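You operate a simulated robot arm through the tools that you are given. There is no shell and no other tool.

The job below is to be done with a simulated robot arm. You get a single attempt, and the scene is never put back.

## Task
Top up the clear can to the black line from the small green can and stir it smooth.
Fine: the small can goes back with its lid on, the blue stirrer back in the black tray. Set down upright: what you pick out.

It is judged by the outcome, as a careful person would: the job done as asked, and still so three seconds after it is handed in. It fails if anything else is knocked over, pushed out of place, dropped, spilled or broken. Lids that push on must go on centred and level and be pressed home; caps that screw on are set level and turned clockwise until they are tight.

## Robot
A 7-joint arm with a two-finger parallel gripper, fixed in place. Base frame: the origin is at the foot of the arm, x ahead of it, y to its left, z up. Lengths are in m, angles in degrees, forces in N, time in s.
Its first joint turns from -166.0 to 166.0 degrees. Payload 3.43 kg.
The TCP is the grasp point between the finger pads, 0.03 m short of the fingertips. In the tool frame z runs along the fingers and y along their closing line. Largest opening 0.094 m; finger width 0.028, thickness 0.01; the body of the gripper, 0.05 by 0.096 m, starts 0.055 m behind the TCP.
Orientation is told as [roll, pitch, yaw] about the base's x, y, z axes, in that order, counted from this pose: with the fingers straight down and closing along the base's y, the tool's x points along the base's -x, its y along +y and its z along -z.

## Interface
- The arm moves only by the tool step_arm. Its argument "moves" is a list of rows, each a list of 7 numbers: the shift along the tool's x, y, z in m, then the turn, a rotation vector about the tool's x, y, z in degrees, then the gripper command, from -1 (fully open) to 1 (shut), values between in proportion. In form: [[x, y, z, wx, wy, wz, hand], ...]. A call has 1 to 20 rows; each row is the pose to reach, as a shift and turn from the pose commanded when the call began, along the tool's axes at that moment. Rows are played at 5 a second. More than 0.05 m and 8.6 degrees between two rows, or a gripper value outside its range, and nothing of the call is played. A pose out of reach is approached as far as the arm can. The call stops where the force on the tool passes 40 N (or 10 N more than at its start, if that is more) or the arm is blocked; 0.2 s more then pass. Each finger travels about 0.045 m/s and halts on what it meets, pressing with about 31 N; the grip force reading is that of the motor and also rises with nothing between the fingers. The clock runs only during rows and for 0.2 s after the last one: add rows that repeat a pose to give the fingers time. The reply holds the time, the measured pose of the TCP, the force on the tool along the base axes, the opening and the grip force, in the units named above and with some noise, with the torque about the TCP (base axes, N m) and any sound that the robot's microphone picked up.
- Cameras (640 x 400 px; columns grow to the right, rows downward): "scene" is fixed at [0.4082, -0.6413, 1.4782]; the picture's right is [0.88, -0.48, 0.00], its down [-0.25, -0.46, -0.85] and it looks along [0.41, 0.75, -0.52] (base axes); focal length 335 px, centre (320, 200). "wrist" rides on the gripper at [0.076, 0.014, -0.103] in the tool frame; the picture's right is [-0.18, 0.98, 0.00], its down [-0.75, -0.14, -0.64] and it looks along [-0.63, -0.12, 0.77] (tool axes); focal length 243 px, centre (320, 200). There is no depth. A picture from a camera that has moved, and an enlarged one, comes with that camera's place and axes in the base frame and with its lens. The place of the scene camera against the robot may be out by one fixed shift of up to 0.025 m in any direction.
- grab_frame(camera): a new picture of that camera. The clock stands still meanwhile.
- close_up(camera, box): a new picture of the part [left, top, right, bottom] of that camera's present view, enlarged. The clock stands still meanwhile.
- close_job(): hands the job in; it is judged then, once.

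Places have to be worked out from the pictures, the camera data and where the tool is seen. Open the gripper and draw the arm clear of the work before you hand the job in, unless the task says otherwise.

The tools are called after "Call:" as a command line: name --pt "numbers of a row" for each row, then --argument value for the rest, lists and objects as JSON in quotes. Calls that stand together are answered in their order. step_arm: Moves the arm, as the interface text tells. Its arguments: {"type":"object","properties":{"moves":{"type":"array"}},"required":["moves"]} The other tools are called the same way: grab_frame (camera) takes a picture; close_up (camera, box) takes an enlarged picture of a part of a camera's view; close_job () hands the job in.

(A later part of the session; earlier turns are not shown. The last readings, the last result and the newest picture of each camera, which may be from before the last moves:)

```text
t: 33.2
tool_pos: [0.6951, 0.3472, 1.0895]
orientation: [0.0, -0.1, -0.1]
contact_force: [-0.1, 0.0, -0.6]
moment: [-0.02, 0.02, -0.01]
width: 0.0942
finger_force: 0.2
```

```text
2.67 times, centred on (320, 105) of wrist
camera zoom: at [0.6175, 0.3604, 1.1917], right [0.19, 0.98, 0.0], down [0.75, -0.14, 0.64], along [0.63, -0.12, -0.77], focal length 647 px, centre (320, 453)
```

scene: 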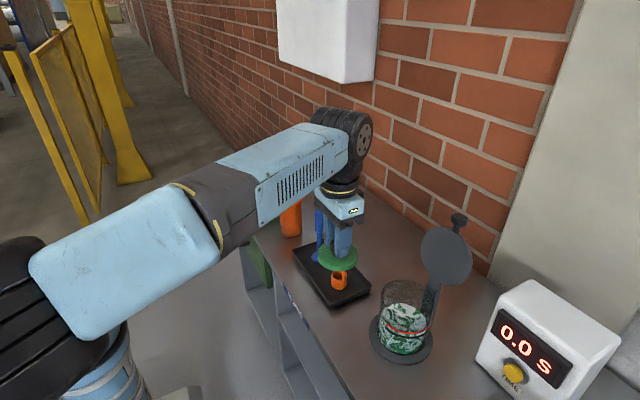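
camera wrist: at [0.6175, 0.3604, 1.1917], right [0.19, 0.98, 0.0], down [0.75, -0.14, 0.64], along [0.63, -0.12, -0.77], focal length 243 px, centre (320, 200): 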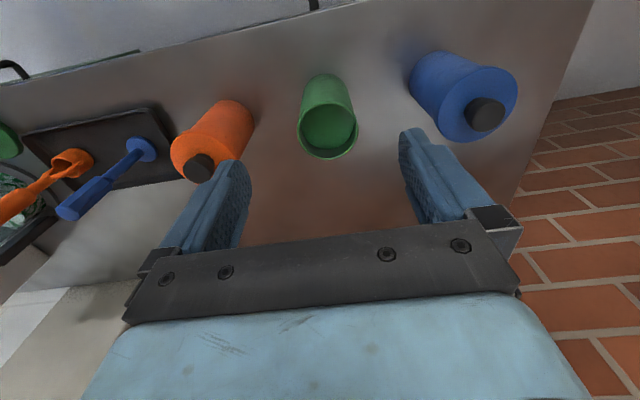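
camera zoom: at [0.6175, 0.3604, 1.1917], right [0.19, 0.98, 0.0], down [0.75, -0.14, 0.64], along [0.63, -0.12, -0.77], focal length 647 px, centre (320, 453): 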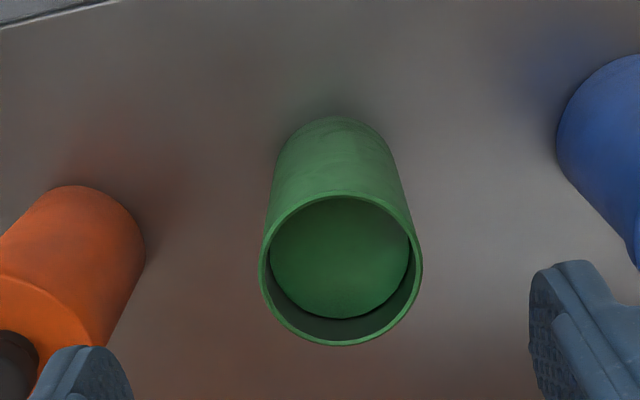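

The can rim is centred at about (0.735,0.348), with liquid about 2 cm below the rim. I'll pitch the gripper towards horizontal (-72°) above the can, so it can grip the body from the robot side with its palm clear of the mouth.

Call:
step_arm --pt "-0.002 0 0 0 -5 0 -1" --pt "-0.004 0 0 0 -10 0 -1" --pt "-0.006 0 0 0 -15 0 -1" --pt "-0.008 0 0 0 -20 0 -1" --pt "-0.01 0 0 0 -25 0 -1" --pt "-0.013 0 0 0 -30 0 -1" --pt "-0.016 0 0 0 -35 0 -1" --pt "-0.019 0 0 0 -40 0 -1" --pt "-0.022 0 0 0 -45 0 -1" --pt "-0.025 0 0 0 -50 0 -1" --pt "-0.028 0 0 0 -55 0 -1" --pt "-0.03 0 0 0 -60 0 -1" --pt "-0.032 0 0 0 -65 0 -1" --pt "-0.034 0 0 0 -70 0 -1" --pt "-0.034 0 0 0 -72 0 -1" --pt "-0.034 0 0 0 -72 0 -1"

Call:
grab_frame --camera "wrist"

Call:
grab_frame --camera "scene"

```text
t: 36.6
tool_pos: [0.7249, 0.3461, 1.0912]
orientation: [0.2, -71.9, -0.3]
contact_force: [-0.5, -0.2, 0.0]
moment: [-0.03, 0.02, -0.01]
width: 0.0943
finger_force: 0.1
```

```text
taken
camera wrist: at [0.6032, 0.3597, 1.0509], right [0.06, 0.98, 0.18], down [-0.38, -0.14, 0.91], along [0.92, -0.12, 0.36], focal length 243 px, centre (320, 200)
```

wrist: 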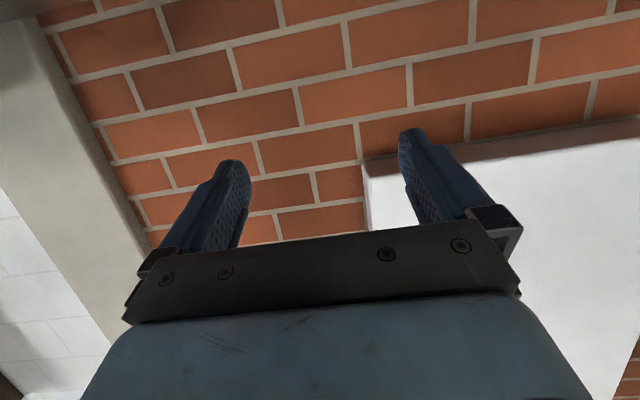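

```text
taken
```

scene: 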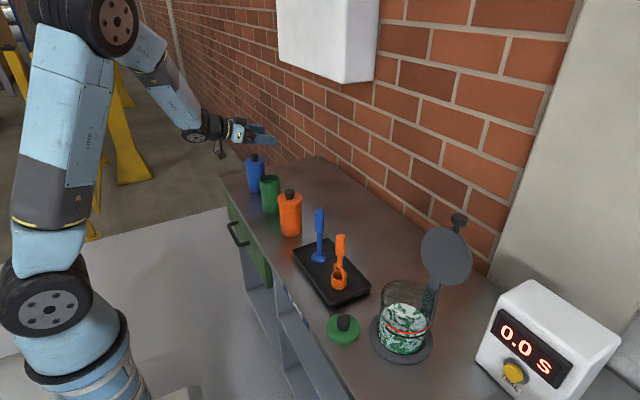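

The pose was reached without trouble. I'll descend part-way, to TCP z≈0.96 just above the rim, and check that the can is centred between the fingers.

Call:
step_arm --pt "0.0247 0.0004 0.0089 0 0 0 -1" --pt "0.0493 0.0008 0.0178 0 0 0 -1" --pt "0.074 0.0012 0.0267 0 0 0 -1" --pt "0.0986 0.0016 0.0356 0 0 0 -1" --pt "0.1233 0.002 0.0445 0 0 0 -1" --pt "0.1233 0.002 0.0445 0 0 0 -1"

Call:
grab_frame --camera "wrist"

Call:
close_up --camera "scene" --box '[200, 120, 320, 240]'

```text
t: 38.0
tool_pos: [0.7277, 0.3506, 0.9612]
orientation: [0.2, -71.9, -0.2]
contact_force: [0.2, -0.5, -0.5]
moment: [-0.04, 0.0, 0.02]
width: 0.0942
finger_force: 0.1
```

```text
taken
camera wrist: at [0.6072, 0.363, 0.9206], right [0.06, 0.98, 0.18], down [-0.38, -0.14, 0.91], along [0.92, -0.12, 0.36], focal length 243 px, centre (320, 200)
```

wrist: 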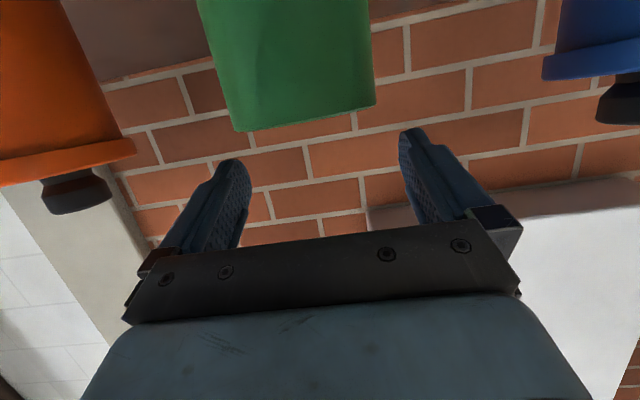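

```text
3.33 times, centred on (260, 180) of scene
camera zoom: at [0.4082, -0.6413, 1.4782], right [0.88, -0.48, 0.0], down [-0.25, -0.46, -0.85], along [0.41, 0.75, -0.52], focal length 1117 px, centre (520, 267)
```

zoom: 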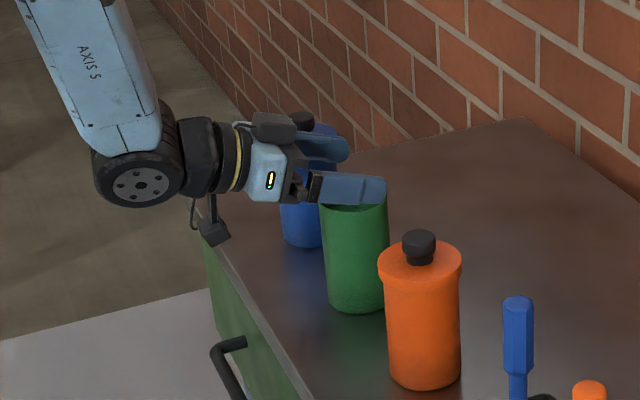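

The can is centred within about 2 mm between the fingers. I'll lower around the body to TCP z≈0.874.

Call:
step_arm --pt "0.0163 -0.0002 0.0062 0 0 0 -1" --pt "0.0326 -0.0004 0.0123 0 0 0 -1" --pt "0.0489 -0.0006 0.0185 0 0 0 -1" --pt "0.0652 -0.0008 0.0246 0 0 0 -1" --pt "0.0815 -0.001 0.0308 0 0 0 -1" --pt "0.0815 -0.001 0.0308 0 0 0 -1"

Call:
grab_frame --camera "wrist"

Call:
close_up --camera "scene" --box '[200, 120, 320, 240]'

```text
t: 39.4
tool_pos: [0.7318, 0.3471, 0.8746]
orientation: [0.2, -72.0, -0.4]
contact_force: [-1.0, 0.0, -0.3]
moment: [0.0, -0.01, 0.01]
width: 0.0939
finger_force: 0.1
```

```text
taken
camera wrist: at [0.6108, 0.3604, 0.8341], right [0.06, 0.98, 0.18], down [-0.38, -0.14, 0.91], along [0.92, -0.12, 0.36], focal length 243 px, centre (320, 200)
```

wrist: 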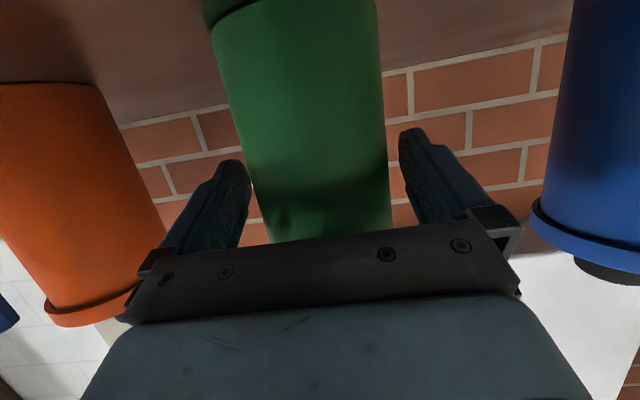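

```text
3.33 times, centred on (260, 180) of scene
camera zoom: at [0.4082, -0.6413, 1.4782], right [0.88, -0.48, 0.0], down [-0.25, -0.46, -0.85], along [0.41, 0.75, -0.52], focal length 1117 px, centre (520, 267)
```

zoom: 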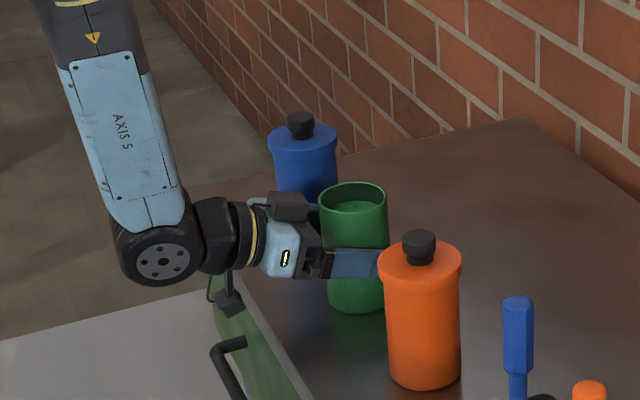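

The can sits between the fingers with no contact. I'll close on its body.

Call:
step_arm --pt "0 0 0 0 0 0 -0.8" --pt "0 0 0 0 0 0 -0.65" --pt "0 0 0 0 0 0 -0.5" --pt "0 0 0 0 0 0 0" --pt "0 0 0 0 0 0 1" --pt "0 0 0 0 0 0 1" --pt "0 0 0 0 0 0 1"

Call:
grab_frame --camera "wrist"

```text
t: 41.0
tool_pos: [0.7322, 0.3469, 0.8743]
orientation: [0.1, -72.0, -0.4]
contact_force: [-0.1, -0.6, 0.1]
moment: [0.06, -0.02, 0.07]
width: 0.0746
finger_force: 31.0
```

```text
taken
camera wrist: at [0.6107, 0.3603, 0.8342], right [0.06, 0.98, 0.18], down [-0.38, -0.14, 0.92], along [0.92, -0.12, 0.36], focal length 243 px, centre (320, 200)
```

wrist: 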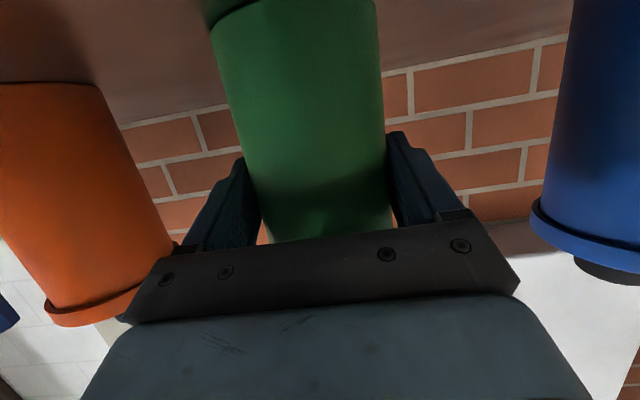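

The can is gripped (0.0746 m wide). I'll lift it 3 cm straight up and check the weight and stability.

Call:
step_arm --pt "-0.0048 0 -0.0015 0 0 0 1" --pt "-0.0095 0 -0.0031 0 0 0 1" --pt "-0.019 0 -0.0062 0 0 0 1" --pt "-0.0285 0 -0.0093 0 0 0 1" --pt "-0.0285 0 -0.0093 0 0 0 1"

Call:
close_up --camera "scene" --box '[200, 120, 320, 240]'

```text
t: 42.2
tool_pos: [0.7326, 0.3468, 0.905]
orientation: [0.1, -72.0, -0.2]
contact_force: [0.6, -0.2, -4.3]
moment: [0.03, 0.02, 0.02]
width: 0.0745
finger_force: 31.4
```

```text
3.33 times, centred on (260, 180) of scene
camera zoom: at [0.4082, -0.6413, 1.4782], right [0.88, -0.48, 0.0], down [-0.25, -0.46, -0.85], along [0.41, 0.75, -0.52], focal length 1117 px, centre (520, 267)
```

zoom: 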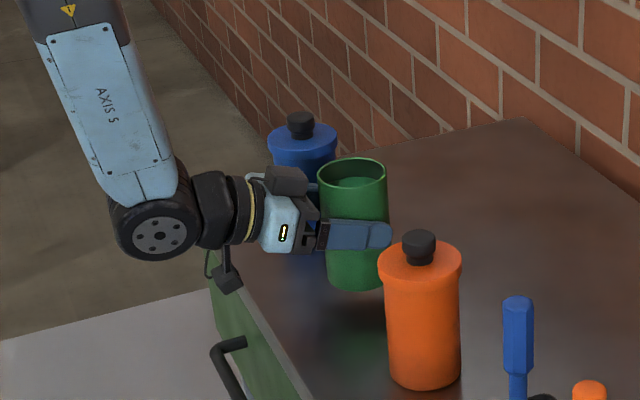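

It lifts cleanly (about 4.3 N). I'll raise it smoothly to TCP z≈1.08 so the can clears the knobs and handles.

Call:
step_arm --pt "-0.014 0 -0.0045 0 0 0 1" --pt "-0.0333 0 -0.0108 0 0 0 1" --pt "-0.0571 0 -0.0185 0 0 0 1" --pt "-0.0808 0 -0.0263 0 0 0 1" --pt "-0.1046 0 -0.034 0 0 0 1" --pt "-0.1284 0 -0.0417 0 0 0 1" --pt "-0.1474 0 -0.0479 0 0 0 1" --pt "-0.1616 0 -0.0525 0 0 0 1" --pt "-0.1664 0 -0.0541 0 0 0 1" --pt "-0.1664 0 -0.0541 0 0 0 1"

Call:
grab_frame --camera "scene"

```text
t: 44.4
tool_pos: [0.733, 0.3474, 1.0755]
orientation: [0.1, -71.9, -0.1]
contact_force: [0.0, 0.7, -4.1]
moment: [0.03, 0.06, -0.02]
width: 0.0745
finger_force: 30.9
```

```text
taken
```

scene: 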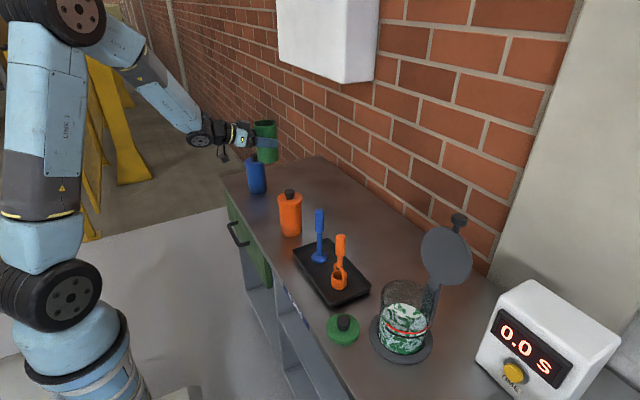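

I'll traverse smoothly toward the clear can, keeping the height, in the first long leg.

Call:
step_arm --pt "-0.0002 -0.012 0.0007 0 0 0 1" --pt "-0.0007 -0.034 0.002 0 0 0 1" --pt "-0.0011 -0.06 0.0035 0 0 0 1" --pt "-0.0016 -0.087 0.005 0 0 0 1" --pt "-0.0021 -0.115 0.0065 0 0 0 1" --pt "-0.0026 -0.143 0.008 0 0 0 1" --pt "-0.0031 -0.171 0.0095 0 0 0 1" --pt "-0.0036 -0.199 0.011 0 0 0 1" --pt "-0.0041 -0.227 0.0125 0 0 0 1" --pt "-0.0046 -0.255 0.014 0 0 0 1" --pt "-0.0051 -0.283 0.0155 0 0 0 1" --pt "-0.0056 -0.311 0.017 0 0 0 1" --pt "-0.0061 -0.339 0.0185 0 0 0 1" --pt "-0.0066 -0.367 0.02 0 0 0 1" --pt "-0.0071 -0.395 0.0215 0 0 0 1" --pt "-0.0076 -0.423 0.023 0 0 0 1" --pt "-0.0081 -0.45 0.0245 0 0 0 1" --pt "-0.0086 -0.474 0.026 0 0 0 1" --pt "-0.0091 -0.492 0.0275 0 0 0 1" --pt "-0.0093 -0.5 0.0285 0 0 0 1"

Call:
grab_frame --camera "scene"

Call:
grab_frame --camera "wrist"

```text
t: 48.6
tool_pos: [0.7599, -0.1527, 1.0781]
orientation: [0.1, -71.9, -0.2]
contact_force: [-0.1, 0.1, -3.4]
moment: [0.0, 0.01, 0.0]
width: 0.074
finger_force: 30.9
```

```text
taken
```

scene: 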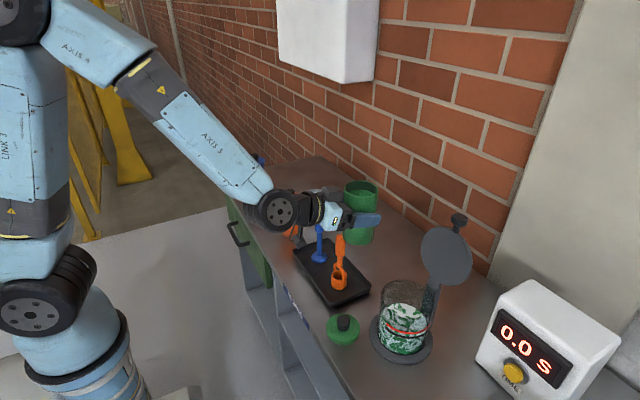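

```text
taken
camera wrist: at [0.639, -0.1388, 1.0368], right [0.06, 0.98, 0.18], down [-0.38, -0.14, 0.92], along [0.92, -0.12, 0.36], focal length 243 px, centre (320, 200)
```

wrist: 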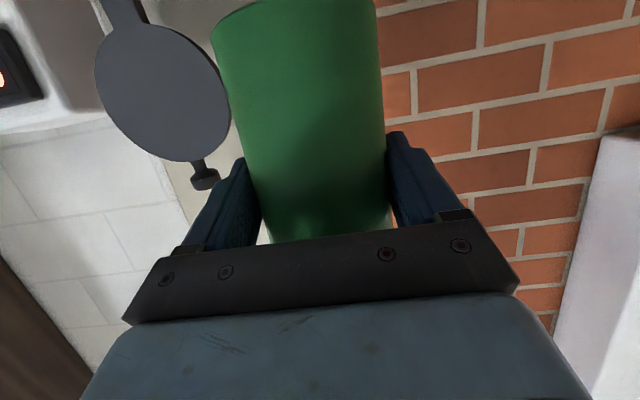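

The open cover leans at x≥0.87, well beyond where the can will be. I'll move over beside the clear can to TCP ≈(0.784,-0.243), going sideways first and then down a little.

Call:
step_arm --pt "-0.0012 -0.015 0.0038 0 0 0 1" --pt "-0.0031 -0.037 0.0095 0 0 0 1" --pt "-0.005 -0.06 0.0152 0 0 0 1" --pt "-0.0068 -0.08 0.021 0 0 0 1" --pt "-0.0074 -0.09 0.0228 0 0 0 1" --pt "0.0078 -0.09 0.0277 0 0 0 1" --pt "0.023 -0.09 0.0327 0 0 0 1" --pt "0.0382 -0.09 0.0376 0 0 0 1" --pt "0.0382 -0.09 0.0376 0 0 0 1"

Call:
close_up --camera "scene" --box '[300, 180, 500, 380]'

Call:
grab_frame --camera "wrist"

```text
t: 50.6
tool_pos: [0.7842, -0.2442, 1.0273]
orientation: [0.1, -72.0, -0.2]
contact_force: [-0.2, 0.1, -3.4]
moment: [-0.01, 0.01, 0.01]
width: 0.0741
finger_force: 31.2
```

```text
2.00 times, centred on (400, 280) of scene
camera zoom: at [0.4082, -0.6413, 1.4782], right [0.88, -0.48, 0.0], down [-0.25, -0.46, -0.85], along [0.41, 0.75, -0.52], focal length 670 px, centre (160, 40)
```

zoom: 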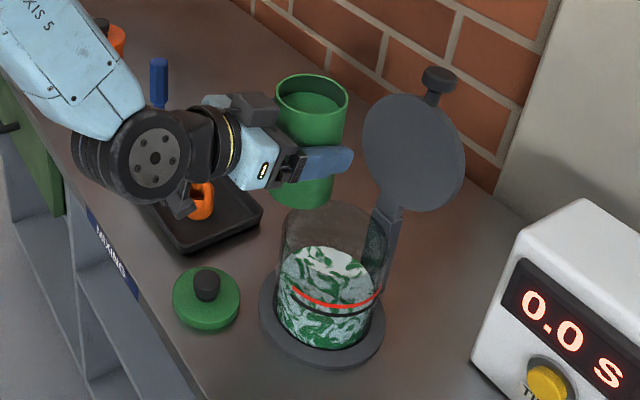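

```text
taken
camera wrist: at [0.663, -0.231, 0.9881], right [0.06, 0.98, 0.18], down [-0.38, -0.14, 0.92], along [0.92, -0.12, 0.36], focal length 243 px, centre (320, 200)
```

wrist: 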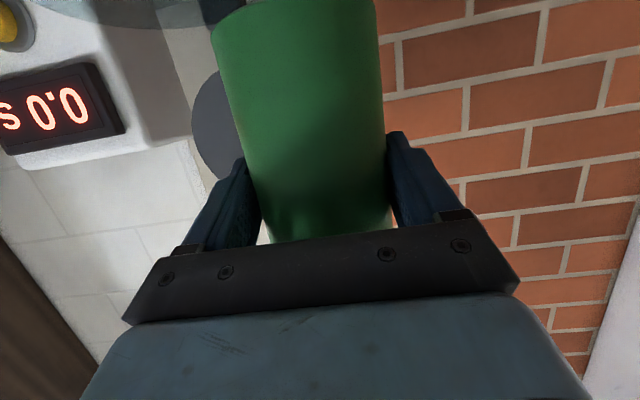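

The position agrees with my estimate: the clear can is centred near (0.792,-0.306) with its rim at z≈0.93. I'll tilt the can gently about the base x axis toward the clear can, to 27° first, which should still be short of pouring.

Call:
step_arm --pt "0 0 0 -0.93 0 2.85 1" --pt "0 0 0 -1.85 0 5.71 1" --pt "0 0 0 -2.78 0 8.56 1" --pt "0 0 0 -3.71 0 11.41 1" --pt "0 0 0 -4.64 0 14.27 1" --pt "0 0 0 -5.56 0 17.12 1" --pt "0 0 0 -6.49 0 19.97 1" --pt "0 0 0 -7.42 0 22.82 1" --pt "0 0 0 -8.34 0 25.68 1" --pt "0 0 0 -8.34 0 25.68 1"

Call:
close_up --camera "scene" --box '[340, 200, 460, 360]'

Call:
grab_frame --camera "wrist"

```text
t: 52.8
tool_pos: [0.7846, -0.2426, 1.0294]
orientation: [58.9, -57.9, -54.6]
contact_force: [-1.3, 0.7, -4.7]
moment: [-0.02, 0.02, 0.01]
width: 0.0742
finger_force: 30.9
```

```text
2.50 times, centred on (400, 280) of scene
camera zoom: at [0.4082, -0.6413, 1.4782], right [0.88, -0.48, 0.0], down [-0.25, -0.46, -0.85], along [0.41, 0.75, -0.52], focal length 838 px, centre (120, 0)
```

zoom: 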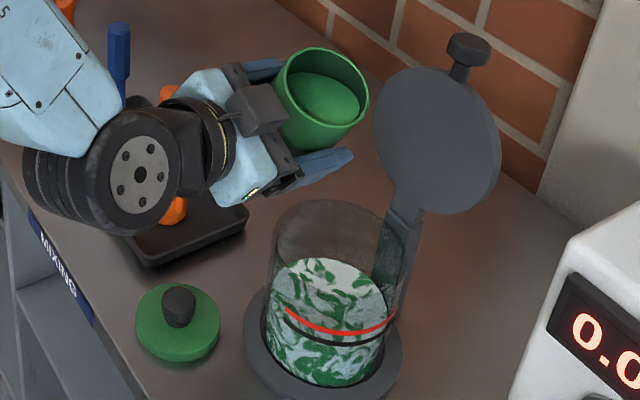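

```text
taken
camera wrist: at [0.6632, -0.2124, 0.9996], right [0.06, 0.8, 0.6], down [-0.38, -0.54, 0.75], along [0.92, -0.27, 0.27], focal length 243 px, centre (320, 200)
```

wrist: 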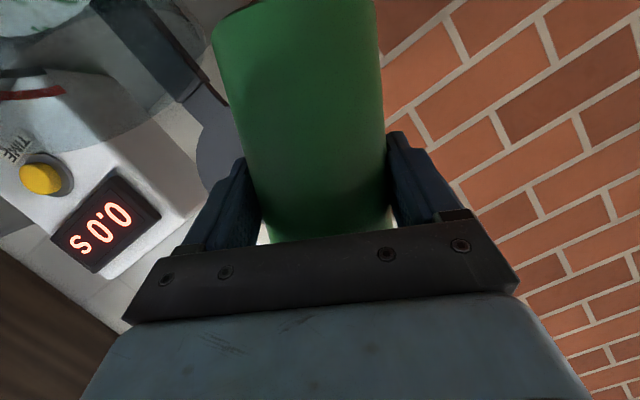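

The liquid is close to the lip and the wrist camera is starting to see the clear can. I'll lower 1.5 cm and tilt slowly on to 33°, then hold and look.

Call:
step_arm --pt "0.0042 -0.0023 0.0014 0 0 0 1" --pt "0.0085 -0.0045 0.0027 0 0 0 1" --pt "0.0127 -0.0068 0.0041 0 0 0 1" --pt "0.0127 -0.0068 0.0041 -0.46 0 1.43 1" --pt "0.0127 -0.0068 0.0041 -0.93 0 2.85 1" --pt "0.0127 -0.0068 0.0041 -1.39 0 4.28 1" --pt "0.0127 -0.0068 0.0041 -1.85 0 5.71 1" --pt "0.0127 -0.0068 0.0041 -1.85 0 5.71 1"

Call:
close_up --camera "scene" --box '[340, 200, 460, 360]'

Call:
grab_frame --camera "wrist"

```text
t: 54.6
tool_pos: [0.785, -0.2448, 1.0152]
orientation: [64.6, -52.8, -59.3]
contact_force: [0.4, 0.6, -4.0]
moment: [-0.04, 0.04, -0.03]
width: 0.0743
finger_force: 31.0
```

```text
2.50 times, centred on (400, 280) of scene
camera zoom: at [0.4082, -0.6413, 1.4782], right [0.88, -0.48, 0.0], down [-0.25, -0.46, -0.85], along [0.41, 0.75, -0.52], focal length 838 px, centre (120, 0)
```

zoom: 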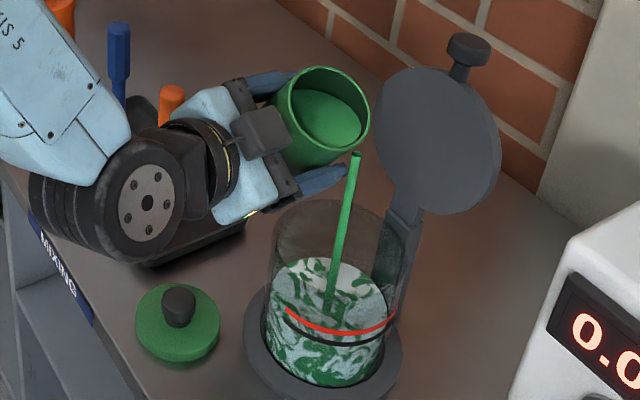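

```text
taken
camera wrist: at [0.664, -0.2106, 0.9887], right [0.06, 0.73, 0.68], down [-0.38, -0.62, 0.69], along [0.92, -0.3, 0.24], focal length 243 px, centre (320, 200)
```

wrist: 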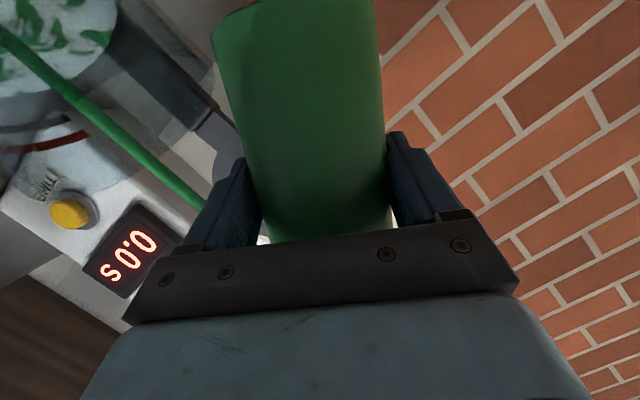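

Pouring has begun and the stream lands near the middle of the clear can. I'll hold this tilt for about a second and watch the level.

Call:
step_arm --pt "0 0 0 0 0 0 1" --pt "0 0 0 0 0 0 1" --pt "0 0 0 0 0 0 1" --pt "0 0 0 0 0 0 1"

Call:
close_up --camera "scene" --box '[370, 260, 450, 350]'

Call:
close_up --camera "wrist" --box '[0, 0, 220, 240]'

```text
t: 55.6
tool_pos: [0.7845, -0.2428, 1.0144]
orientation: [64.7, -52.8, -59.4]
contact_force: [0.9, -0.1, -3.6]
moment: [-0.04, 0.04, 0.0]
width: 0.0739
finger_force: 30.8
```

```text
4.44 times, centred on (410, 305) of scene
camera zoom: at [0.4082, -0.6413, 1.4782], right [0.88, -0.48, 0.0], down [-0.25, -0.46, -0.85], along [0.41, 0.75, -0.52], focal length 1490 px, centre (-80, -267)
```

zoom: 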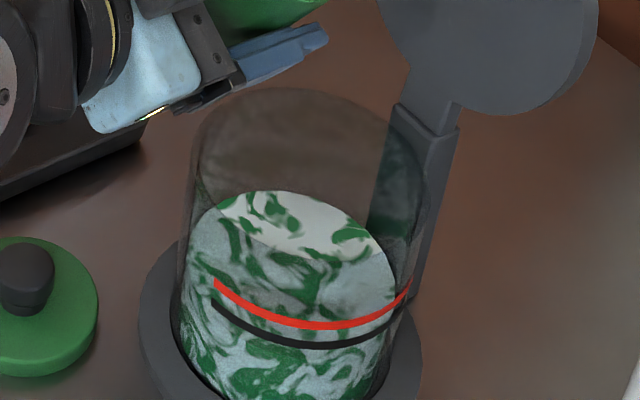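

```text
1.67 times, centred on (110, 120) of wrist
camera zoom: at [0.664, -0.2105, 0.9886], right [0.06, 0.73, 0.68], down [-0.38, -0.62, 0.69], along [0.92, -0.3, 0.24], focal length 404 px, centre (670, 333)
```

zoom: 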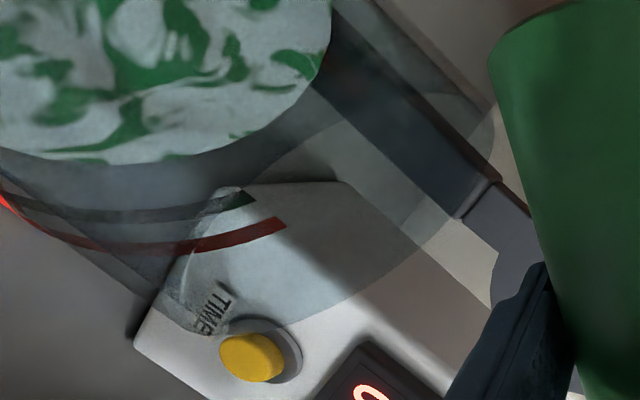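

The flow stops by itself at a given tilt, so I can meter by angle, and the wrist camera now sees the liquid edge against the black line directly. I'll tilt on to 42° slowly and hold.

Call:
step_arm --pt "0 0 0 -0.46 0 1.43 1" --pt "0 0 0 -0.93 0 2.85 1" --pt "0 0 0 -1.39 0 4.28 1" --pt "0 0 0 -1.85 0 5.71 1" --pt "0 0 0 -2.32 0 7.13 1" --pt "0 0 0 -2.78 0 8.56 1" --pt "0 0 0 -2.78 0 8.56 1" --pt "0 0 0 -2.78 0 8.56 1" --pt "0 0 0 -2.78 0 8.56 1" --pt "0 0 0 -2.78 0 8.56 1"

Call:
close_up --camera "scene" --box '[350, 220, 450, 360]'

Call:
close_up --camera "wrist" --box '[0, 0, 220, 240]'

```text
t: 57.8
tool_pos: [0.7848, -0.2438, 1.0124]
orientation: [71.1, -45.0, -64.2]
contact_force: [0.5, -0.3, -4.2]
moment: [-0.06, 0.03, -0.02]
width: 0.0743
finger_force: 30.7
```

```text
2.86 times, centred on (400, 290) of scene
camera zoom: at [0.4082, -0.6413, 1.4782], right [0.88, -0.48, 0.0], down [-0.25, -0.46, -0.85], along [0.41, 0.75, -0.52], focal length 958 px, centre (91, -57)
```

zoom: 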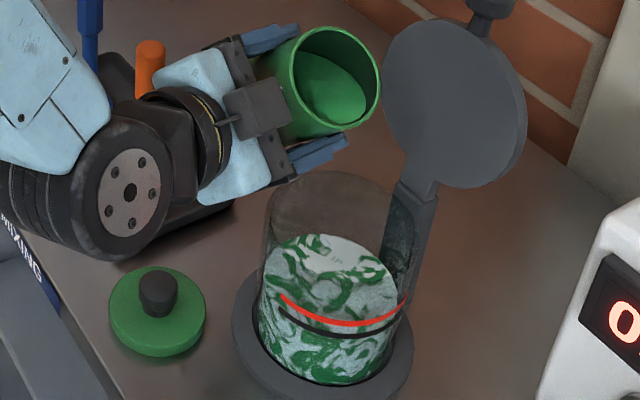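

```text
1.67 times, centred on (110, 120) of wrist
camera zoom: at [0.6638, -0.2067, 0.9933], right [0.06, 0.61, 0.79], down [-0.38, -0.72, 0.59], along [0.92, -0.33, 0.19], focal length 404 px, centre (670, 333)
```

zoom: 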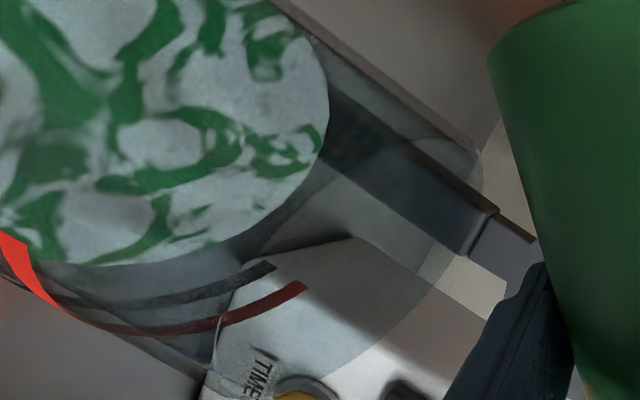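

The level is rising steadily. I'll tilt on to about 50° and hold.

Call:
step_arm --pt "0 0 0 -0.46 0 1.43 1" --pt "0 0 0 -0.93 0 2.85 1" --pt "0 0 0 -1.39 0 4.28 1" --pt "0 0 0 -1.85 0 5.71 1" --pt "0 0 0 -2.16 0 6.66 1" --pt "0 0 0 -2.47 0 7.61 1" --pt "0 0 0 -2.47 0 7.61 1" --pt "0 0 0 -2.47 0 7.61 1" --pt "0 0 0 -2.47 0 7.61 1" --pt "0 0 0 -2.47 0 7.61 1"

Call:
close_up --camera "scene" --box '[370, 260, 450, 350]'

Call:
close_up --camera "wrist" --box '[0, 0, 220, 240]'

```text
t: 60.0
tool_pos: [0.7858, -0.2425, 1.0144]
orientation: [75.5, -37.6, -67.1]
contact_force: [0.6, 0.2, -3.6]
moment: [-0.04, 0.03, -0.02]
width: 0.0744
finger_force: 31.0
```

```text
4.44 times, centred on (410, 305) of scene
camera zoom: at [0.4082, -0.6413, 1.4782], right [0.88, -0.48, 0.0], down [-0.25, -0.46, -0.85], along [0.41, 0.75, -0.52], focal length 1490 px, centre (-80, -267)
```

zoom: 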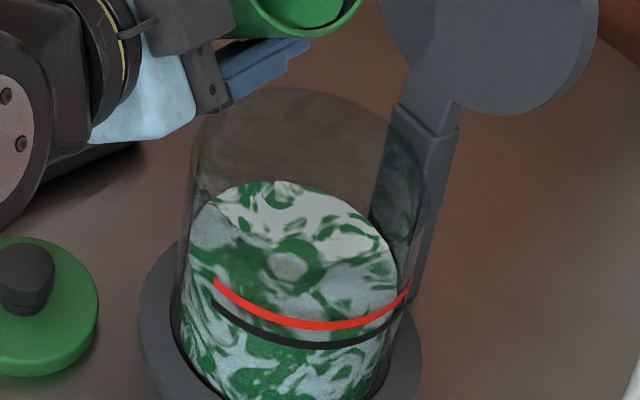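

```text
1.67 times, centred on (110, 120) of wrist
camera zoom: at [0.6635, -0.2031, 0.9994], right [0.06, 0.5, 0.87], down [-0.38, -0.79, 0.48], along [0.92, -0.36, 0.14], focal length 404 px, centre (670, 333)
```

zoom: 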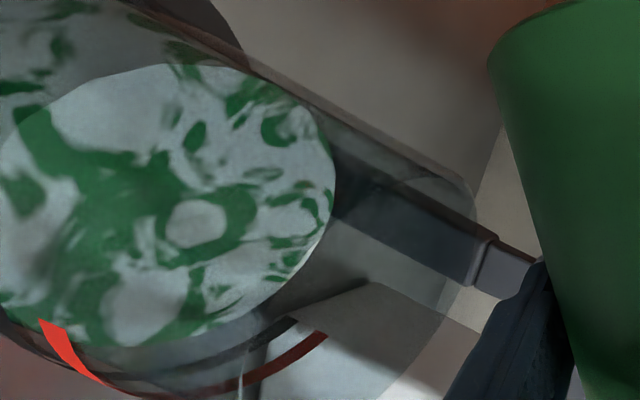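

The level has risen about 6 mm, roughly a third of what's needed. I'll tilt on to 56° and hold.

Call:
step_arm --pt "0 0 0 -0.4 0 1.24 1" --pt "0 0 0 -0.8 0 2.47 1" --pt "0 0 0 -1.2 0 3.71 1" --pt "0 0 0 -1.61 0 4.95 1" --pt "0 0 0 -2.01 0 6.18 1" --pt "0 0 0 -2.01 0 6.18 1" --pt "0 0 0 -2.01 0 6.18 1" --pt "0 0 0 -2.01 0 6.18 1" --pt "0 0 0 -2.01 0 6.18 1"

Call:
close_up --camera "scene" --box '[370, 260, 450, 350]'

Call:
close_up --camera "wrist" --box '[0, 20, 220, 260]'

```text
t: 62.0
tool_pos: [0.7856, -0.243, 1.0142]
orientation: [78.4, -31.6, -68.8]
contact_force: [0.3, -0.1, -3.2]
moment: [-0.06, 0.02, 0.01]
width: 0.0742
finger_force: 31.1
```

```text
4.44 times, centred on (410, 305) of scene
camera zoom: at [0.4082, -0.6413, 1.4782], right [0.88, -0.48, 0.0], down [-0.25, -0.46, -0.85], along [0.41, 0.75, -0.52], focal length 1490 px, centre (-80, -267)
```

zoom: 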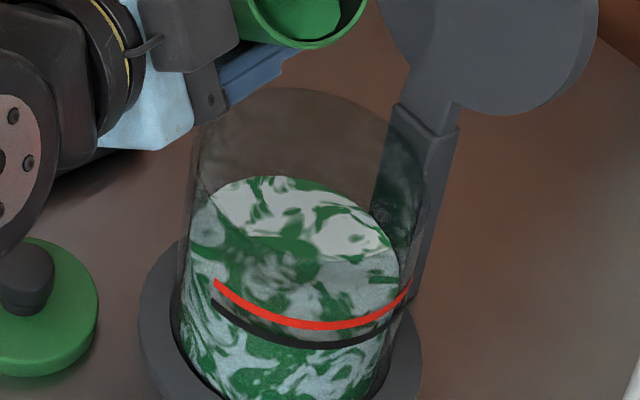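

```text
1.67 times, centred on (110, 140) of wrist
camera zoom: at [0.664, -0.2017, 1.0038], right [0.06, 0.4, 0.92], down [-0.38, -0.84, 0.39], along [0.92, -0.37, 0.1], focal length 404 px, centre (670, 300)
```

zoom: 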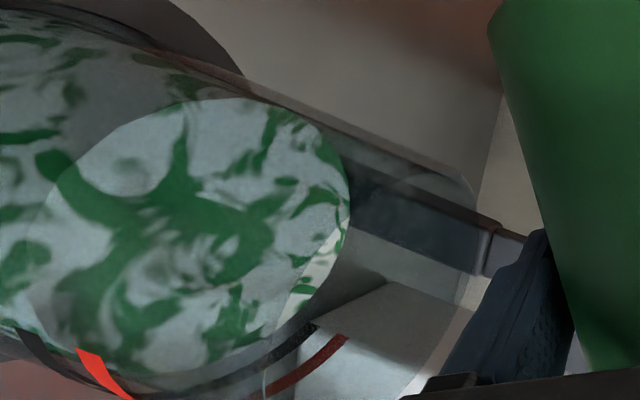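

The rise is now about 9.5 mm, roughly half way. I'll go on to 59° and hold.

Call:
step_arm --pt "0 0 0 -0.31 0 0.95 1" --pt "0 0 0 -0.62 0 1.9 1" --pt "0 0 0 -0.93 0 2.85 1" --pt "0 0 0 -0.93 0 2.85 1" --pt "0 0 0 -0.93 0 2.85 1" --pt "0 0 0 -0.93 0 2.85 1" --pt "0 0 0 -0.93 0 2.85 1"

Call:
close_up --camera "scene" --box '[370, 260, 450, 350]'

Call:
close_up --camera "wrist" --box '[0, 60, 240, 300]'

```text
t: 63.6
tool_pos: [0.7855, -0.2429, 1.0143]
orientation: [79.8, -28.8, -69.6]
contact_force: [-0.8, -1.5, -2.4]
moment: [-0.04, 0.0, -0.03]
width: 0.074
finger_force: 31.2
```

```text
4.44 times, centred on (410, 305) of scene
camera zoom: at [0.4082, -0.6413, 1.4782], right [0.88, -0.48, 0.0], down [-0.25, -0.46, -0.85], along [0.41, 0.75, -0.52], focal length 1490 px, centre (-80, -267)
```

zoom: 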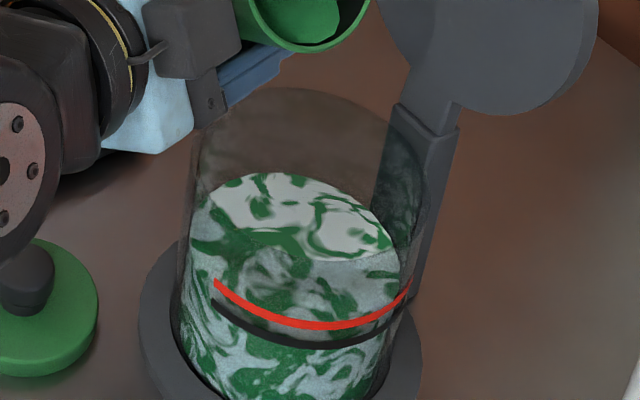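

```text
1.67 times, centred on (120, 180) of wrist
camera zoom: at [0.6649, -0.2011, 1.006], right [0.06, 0.35, 0.94], down [-0.38, -0.86, 0.34], along [0.92, -0.38, 0.08], focal length 404 px, centre (653, 233)
```

zoom: 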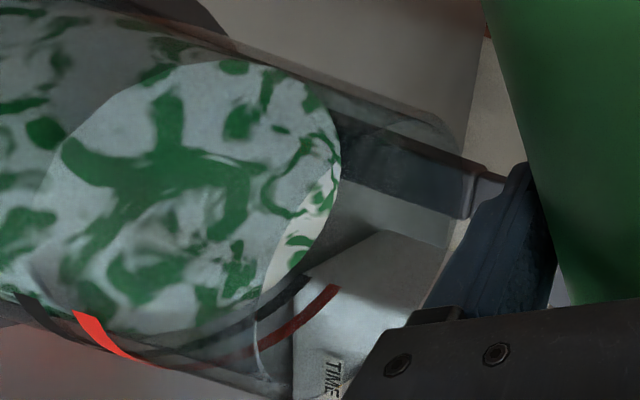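

I'll take a tighter zoom on where the liquid edge meets the far wall by the black line.

Call:
close_up --camera "wrist" --box '[20, 170, 140, 260]'

Call:
close_up --camera "scene" --box '[380, 290, 430, 350]'

```text
4.44 times, centred on (80, 215) of wrist
camera zoom: at [0.6649, -0.2011, 1.006], right [0.06, 0.35, 0.94], down [-0.38, -0.86, 0.34], along [0.92, -0.38, 0.08], focal length 1078 px, centre (1387, 133)
```

zoom: 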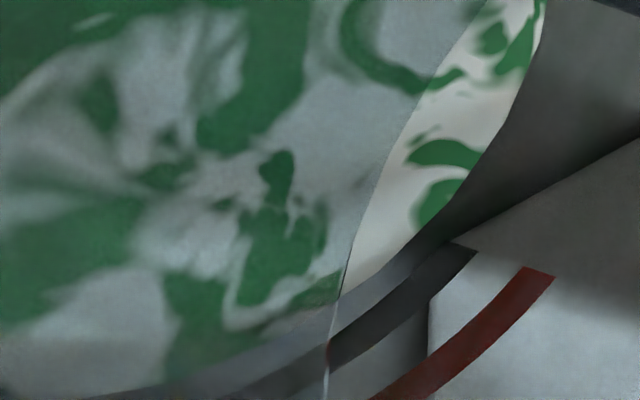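

```text
6.67 times, centred on (405, 320) of scene
camera zoom: at [0.4082, -0.6413, 1.4782], right [0.88, -0.48, 0.0], down [-0.25, -0.46, -0.85], along [0.41, 0.75, -0.52], focal length 2235 px, centre (-247, -600)
```

zoom: 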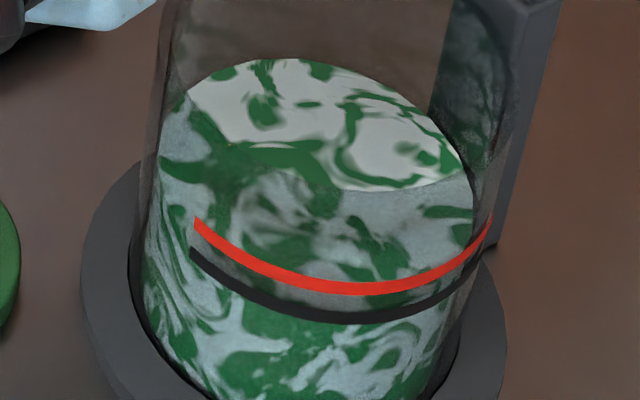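

My best estimate is that the level has risen about 14 mm, with roughly 6 mm still to go. I'll continue in 2° steps.

Call:
step_arm --pt "0 0 0 -0.31 0 0.95 1" --pt "0 0 0 -0.62 0 1.9 1" --pt "0 0 0 -0.62 0 1.9 1" --pt "0 0 0 -0.62 0 1.9 1" --pt "0 0 0 -0.62 0 1.9 1" --pt "0 0 0 -0.62 0 1.9 1"

Call:
close_up --camera "wrist" --box '[20, 170, 140, 260]'

Call:
close_up --camera "scene" --box '[380, 290, 430, 350]'

```text
t: 65.0
tool_pos: [0.7851, -0.2431, 1.0145]
orientation: [80.5, -26.9, -69.8]
contact_force: [0.2, -0.2, -2.6]
moment: [-0.05, -0.02, 0.04]
width: 0.0738
finger_force: 31.4
```

```text
4.44 times, centred on (80, 215) of wrist
camera zoom: at [0.664, -0.2014, 1.0075], right [0.06, 0.31, 0.95], down [-0.38, -0.87, 0.31], along [0.92, -0.38, 0.07], focal length 1078 px, centre (1387, 133)
```

zoom: 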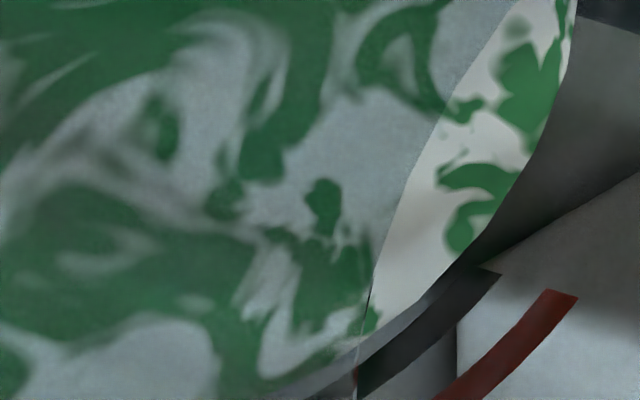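

```text
6.67 times, centred on (405, 320) of scene
camera zoom: at [0.4082, -0.6413, 1.4782], right [0.88, -0.48, 0.0], down [-0.25, -0.46, -0.85], along [0.41, 0.75, -0.52], focal length 2235 px, centre (-247, -600)
```

zoom: 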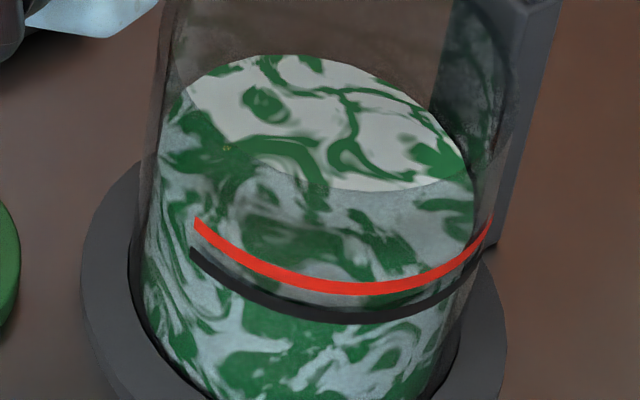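

The level rose about 2 mm more, leaving roughly 4–5 mm. I'll tilt another 2.5°.

Call:
step_arm --pt "0 0 0 -0.26 0 0.79 1" --pt "0 0 0 -0.52 0 1.58 1" --pt "0 0 0 -0.77 0 2.38 1" --pt "0 0 0 -0.77 0 2.38 1" --pt "0 0 0 -0.77 0 2.38 1" --pt "0 0 0 -0.77 0 2.38 1" --pt "0 0 0 -0.77 0 2.38 1"

Call:
close_up --camera "wrist" --box '[20, 180, 140, 270]'

Call:
close_up --camera "scene" --box '[380, 290, 430, 350]'

```text
t: 66.6
tool_pos: [0.7856, -0.2437, 1.0145]
orientation: [81.4, -24.7, -70.3]
contact_force: [-0.1, 0.2, -1.7]
moment: [-0.06, 0.04, -0.01]
width: 0.074
finger_force: 31.1
```

```text
4.44 times, centred on (80, 225) of wrist
camera zoom: at [0.6638, -0.2011, 1.0096], right [0.06, 0.27, 0.96], down [-0.38, -0.88, 0.27], along [0.92, -0.38, 0.05], focal length 1078 px, centre (1387, 89)
```

zoom: 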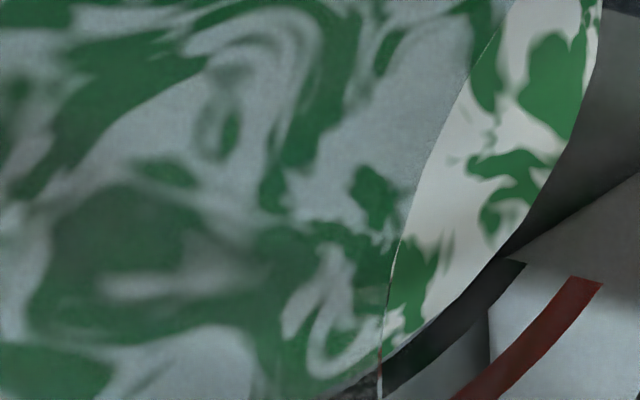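

```text
6.67 times, centred on (405, 320) of scene
camera zoom: at [0.4082, -0.6413, 1.4782], right [0.88, -0.48, 0.0], down [-0.25, -0.46, -0.85], along [0.41, 0.75, -0.52], focal length 2235 px, centre (-247, -600)
```

zoom: 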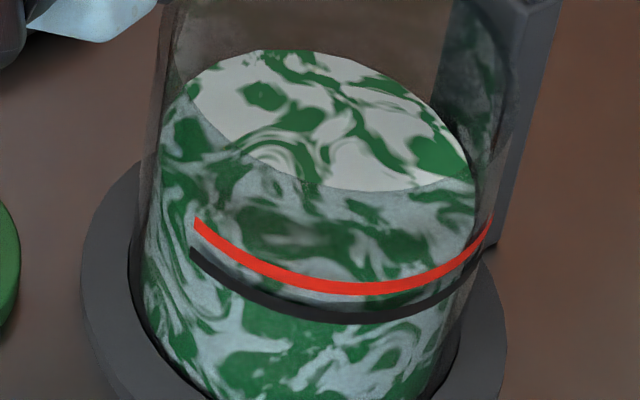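

The liquid edge now visually meets the black band, and the scene view suggests about 18–19 mm total rise. I'll zoom harder at the front wall to read the level against the line before pouring any more.

Call:
close_up --camera "scene" --box '[390, 322, 420, 345]'

Call:
close_up --camera "scene" --box '[375, 305, 405, 335]'

Call:
close_up --camera "wrist" --box '[70, 225, 130, 275]'

Call:
grab_frame --camera "wrist"

```text
16.00 times, centred on (405, 334) of scene
camera zoom: at [0.4082, -0.6413, 1.4782], right [0.88, -0.48, 0.0], down [-0.25, -0.46, -0.85], along [0.41, 0.75, -0.52], focal length 5363 px, centre (-1040, -1936)
```

zoom: 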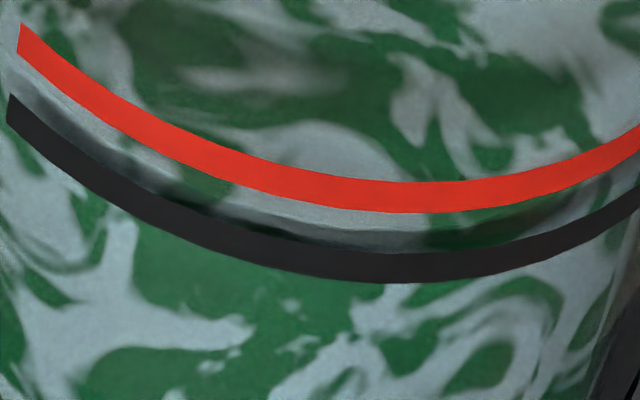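

```text
13.33 times, centred on (390, 320) of scene
camera zoom: at [0.4082, -0.6413, 1.4782], right [0.88, -0.48, 0.0], down [-0.25, -0.46, -0.85], along [0.41, 0.75, -0.52], focal length 4469 px, centre (-613, -1400)
```

zoom: 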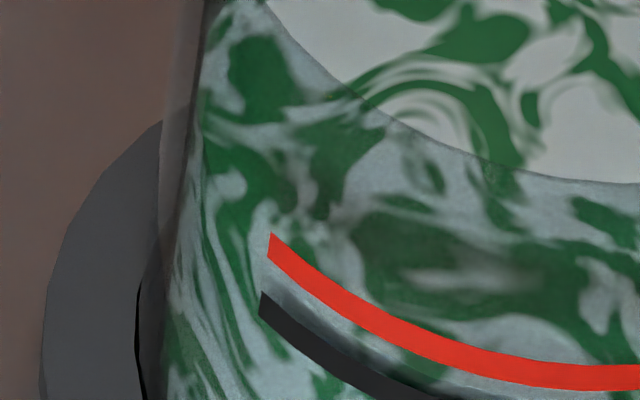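

```text
8.00 times, centred on (100, 250) of wrist
camera zoom: at [0.6638, -0.2011, 1.0096], right [0.06, 0.27, 0.96], down [-0.38, -0.88, 0.27], along [0.92, -0.38, 0.05], focal length 1941 px, centre (2080, -200)
```

zoom: 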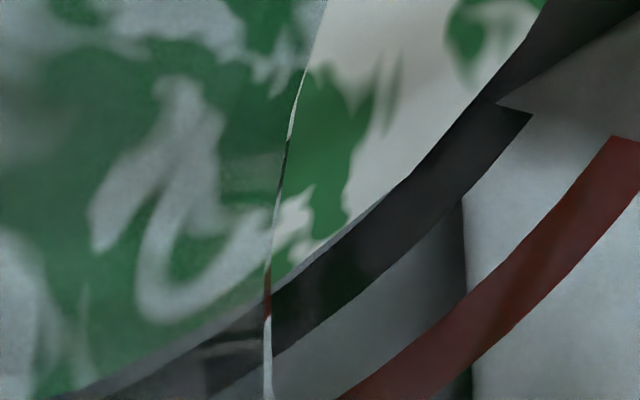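

```text
taken
camera wrist: at [0.6638, -0.2011, 1.0096], right [0.06, 0.27, 0.96], down [-0.38, -0.88, 0.27], along [0.92, -0.38, 0.05], focal length 243 px, centre (320, 200)
```

wrist: 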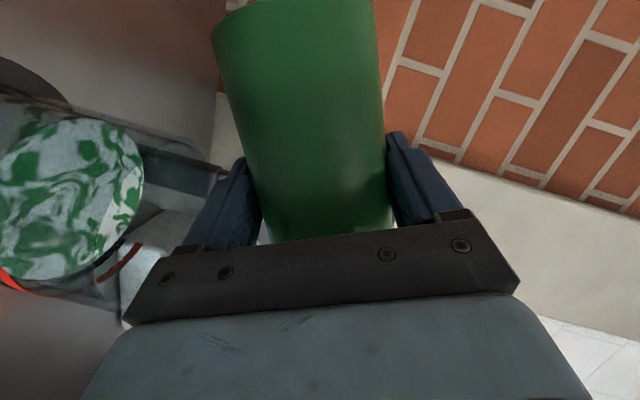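

The level now stands at about the lower edge of the black band, 1–3 mm short of its centre. I'll tilt 2° more, worth roughly 1.6 mm.

Call:
step_arm --pt "0 0 0 -0.21 0 0.63 1" --pt "0 0 0 -0.41 0 1.27 1" --pt "0 0 0 -0.62 0 1.9 1" --pt "0 0 0 -0.62 0 1.9 1" --pt "0 0 0 -0.62 0 1.9 1" --pt "0 0 0 -0.62 0 1.9 1" --pt "0 0 0 -0.62 0 1.9 1"

Call:
close_up --camera "scene" --box '[390, 322, 420, 345]'

Call:
close_up --camera "scene" --box '[380, 290, 430, 350]'

Call:
close_up --camera "wrist" --box '[70, 225, 130, 275]'

```text
t: 68.2
tool_pos: [0.7854, -0.2436, 1.0149]
orientation: [82.2, -22.7, -70.5]
contact_force: [-0.4, -0.1, -1.9]
moment: [-0.05, 0.02, -0.01]
width: 0.0741
finger_force: 30.7
```

```text
16.00 times, centred on (405, 334) of scene
camera zoom: at [0.4082, -0.6413, 1.4782], right [0.88, -0.48, 0.0], down [-0.25, -0.46, -0.85], along [0.41, 0.75, -0.52], focal length 5363 px, centre (-1040, -1936)
```

zoom: 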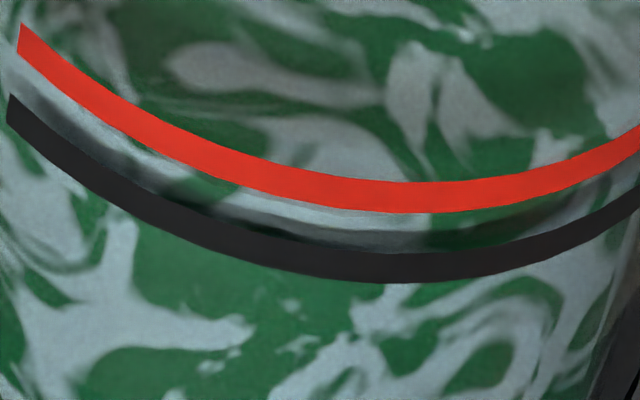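

```text
6.67 times, centred on (405, 320) of scene
camera zoom: at [0.4082, -0.6413, 1.4782], right [0.88, -0.48, 0.0], down [-0.25, -0.46, -0.85], along [0.41, 0.75, -0.52], focal length 2235 px, centre (-247, -600)
```

zoom: 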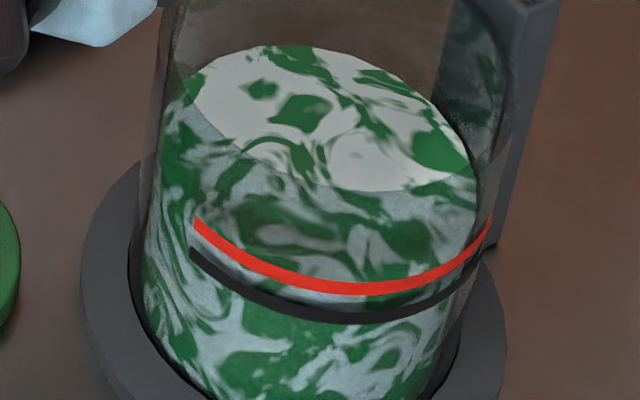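

```text
8.00 times, centred on (100, 250) of wrist
camera zoom: at [0.6641, -0.2013, 1.0112], right [0.06, 0.24, 0.97], down [-0.38, -0.89, 0.24], along [0.92, -0.38, 0.04], focal length 1941 px, centre (2080, -200)
```

zoom: 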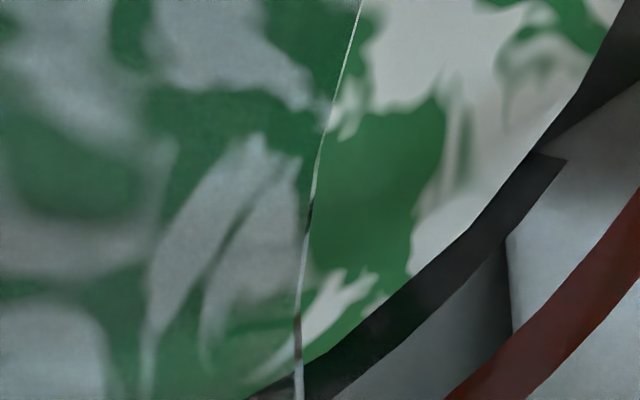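

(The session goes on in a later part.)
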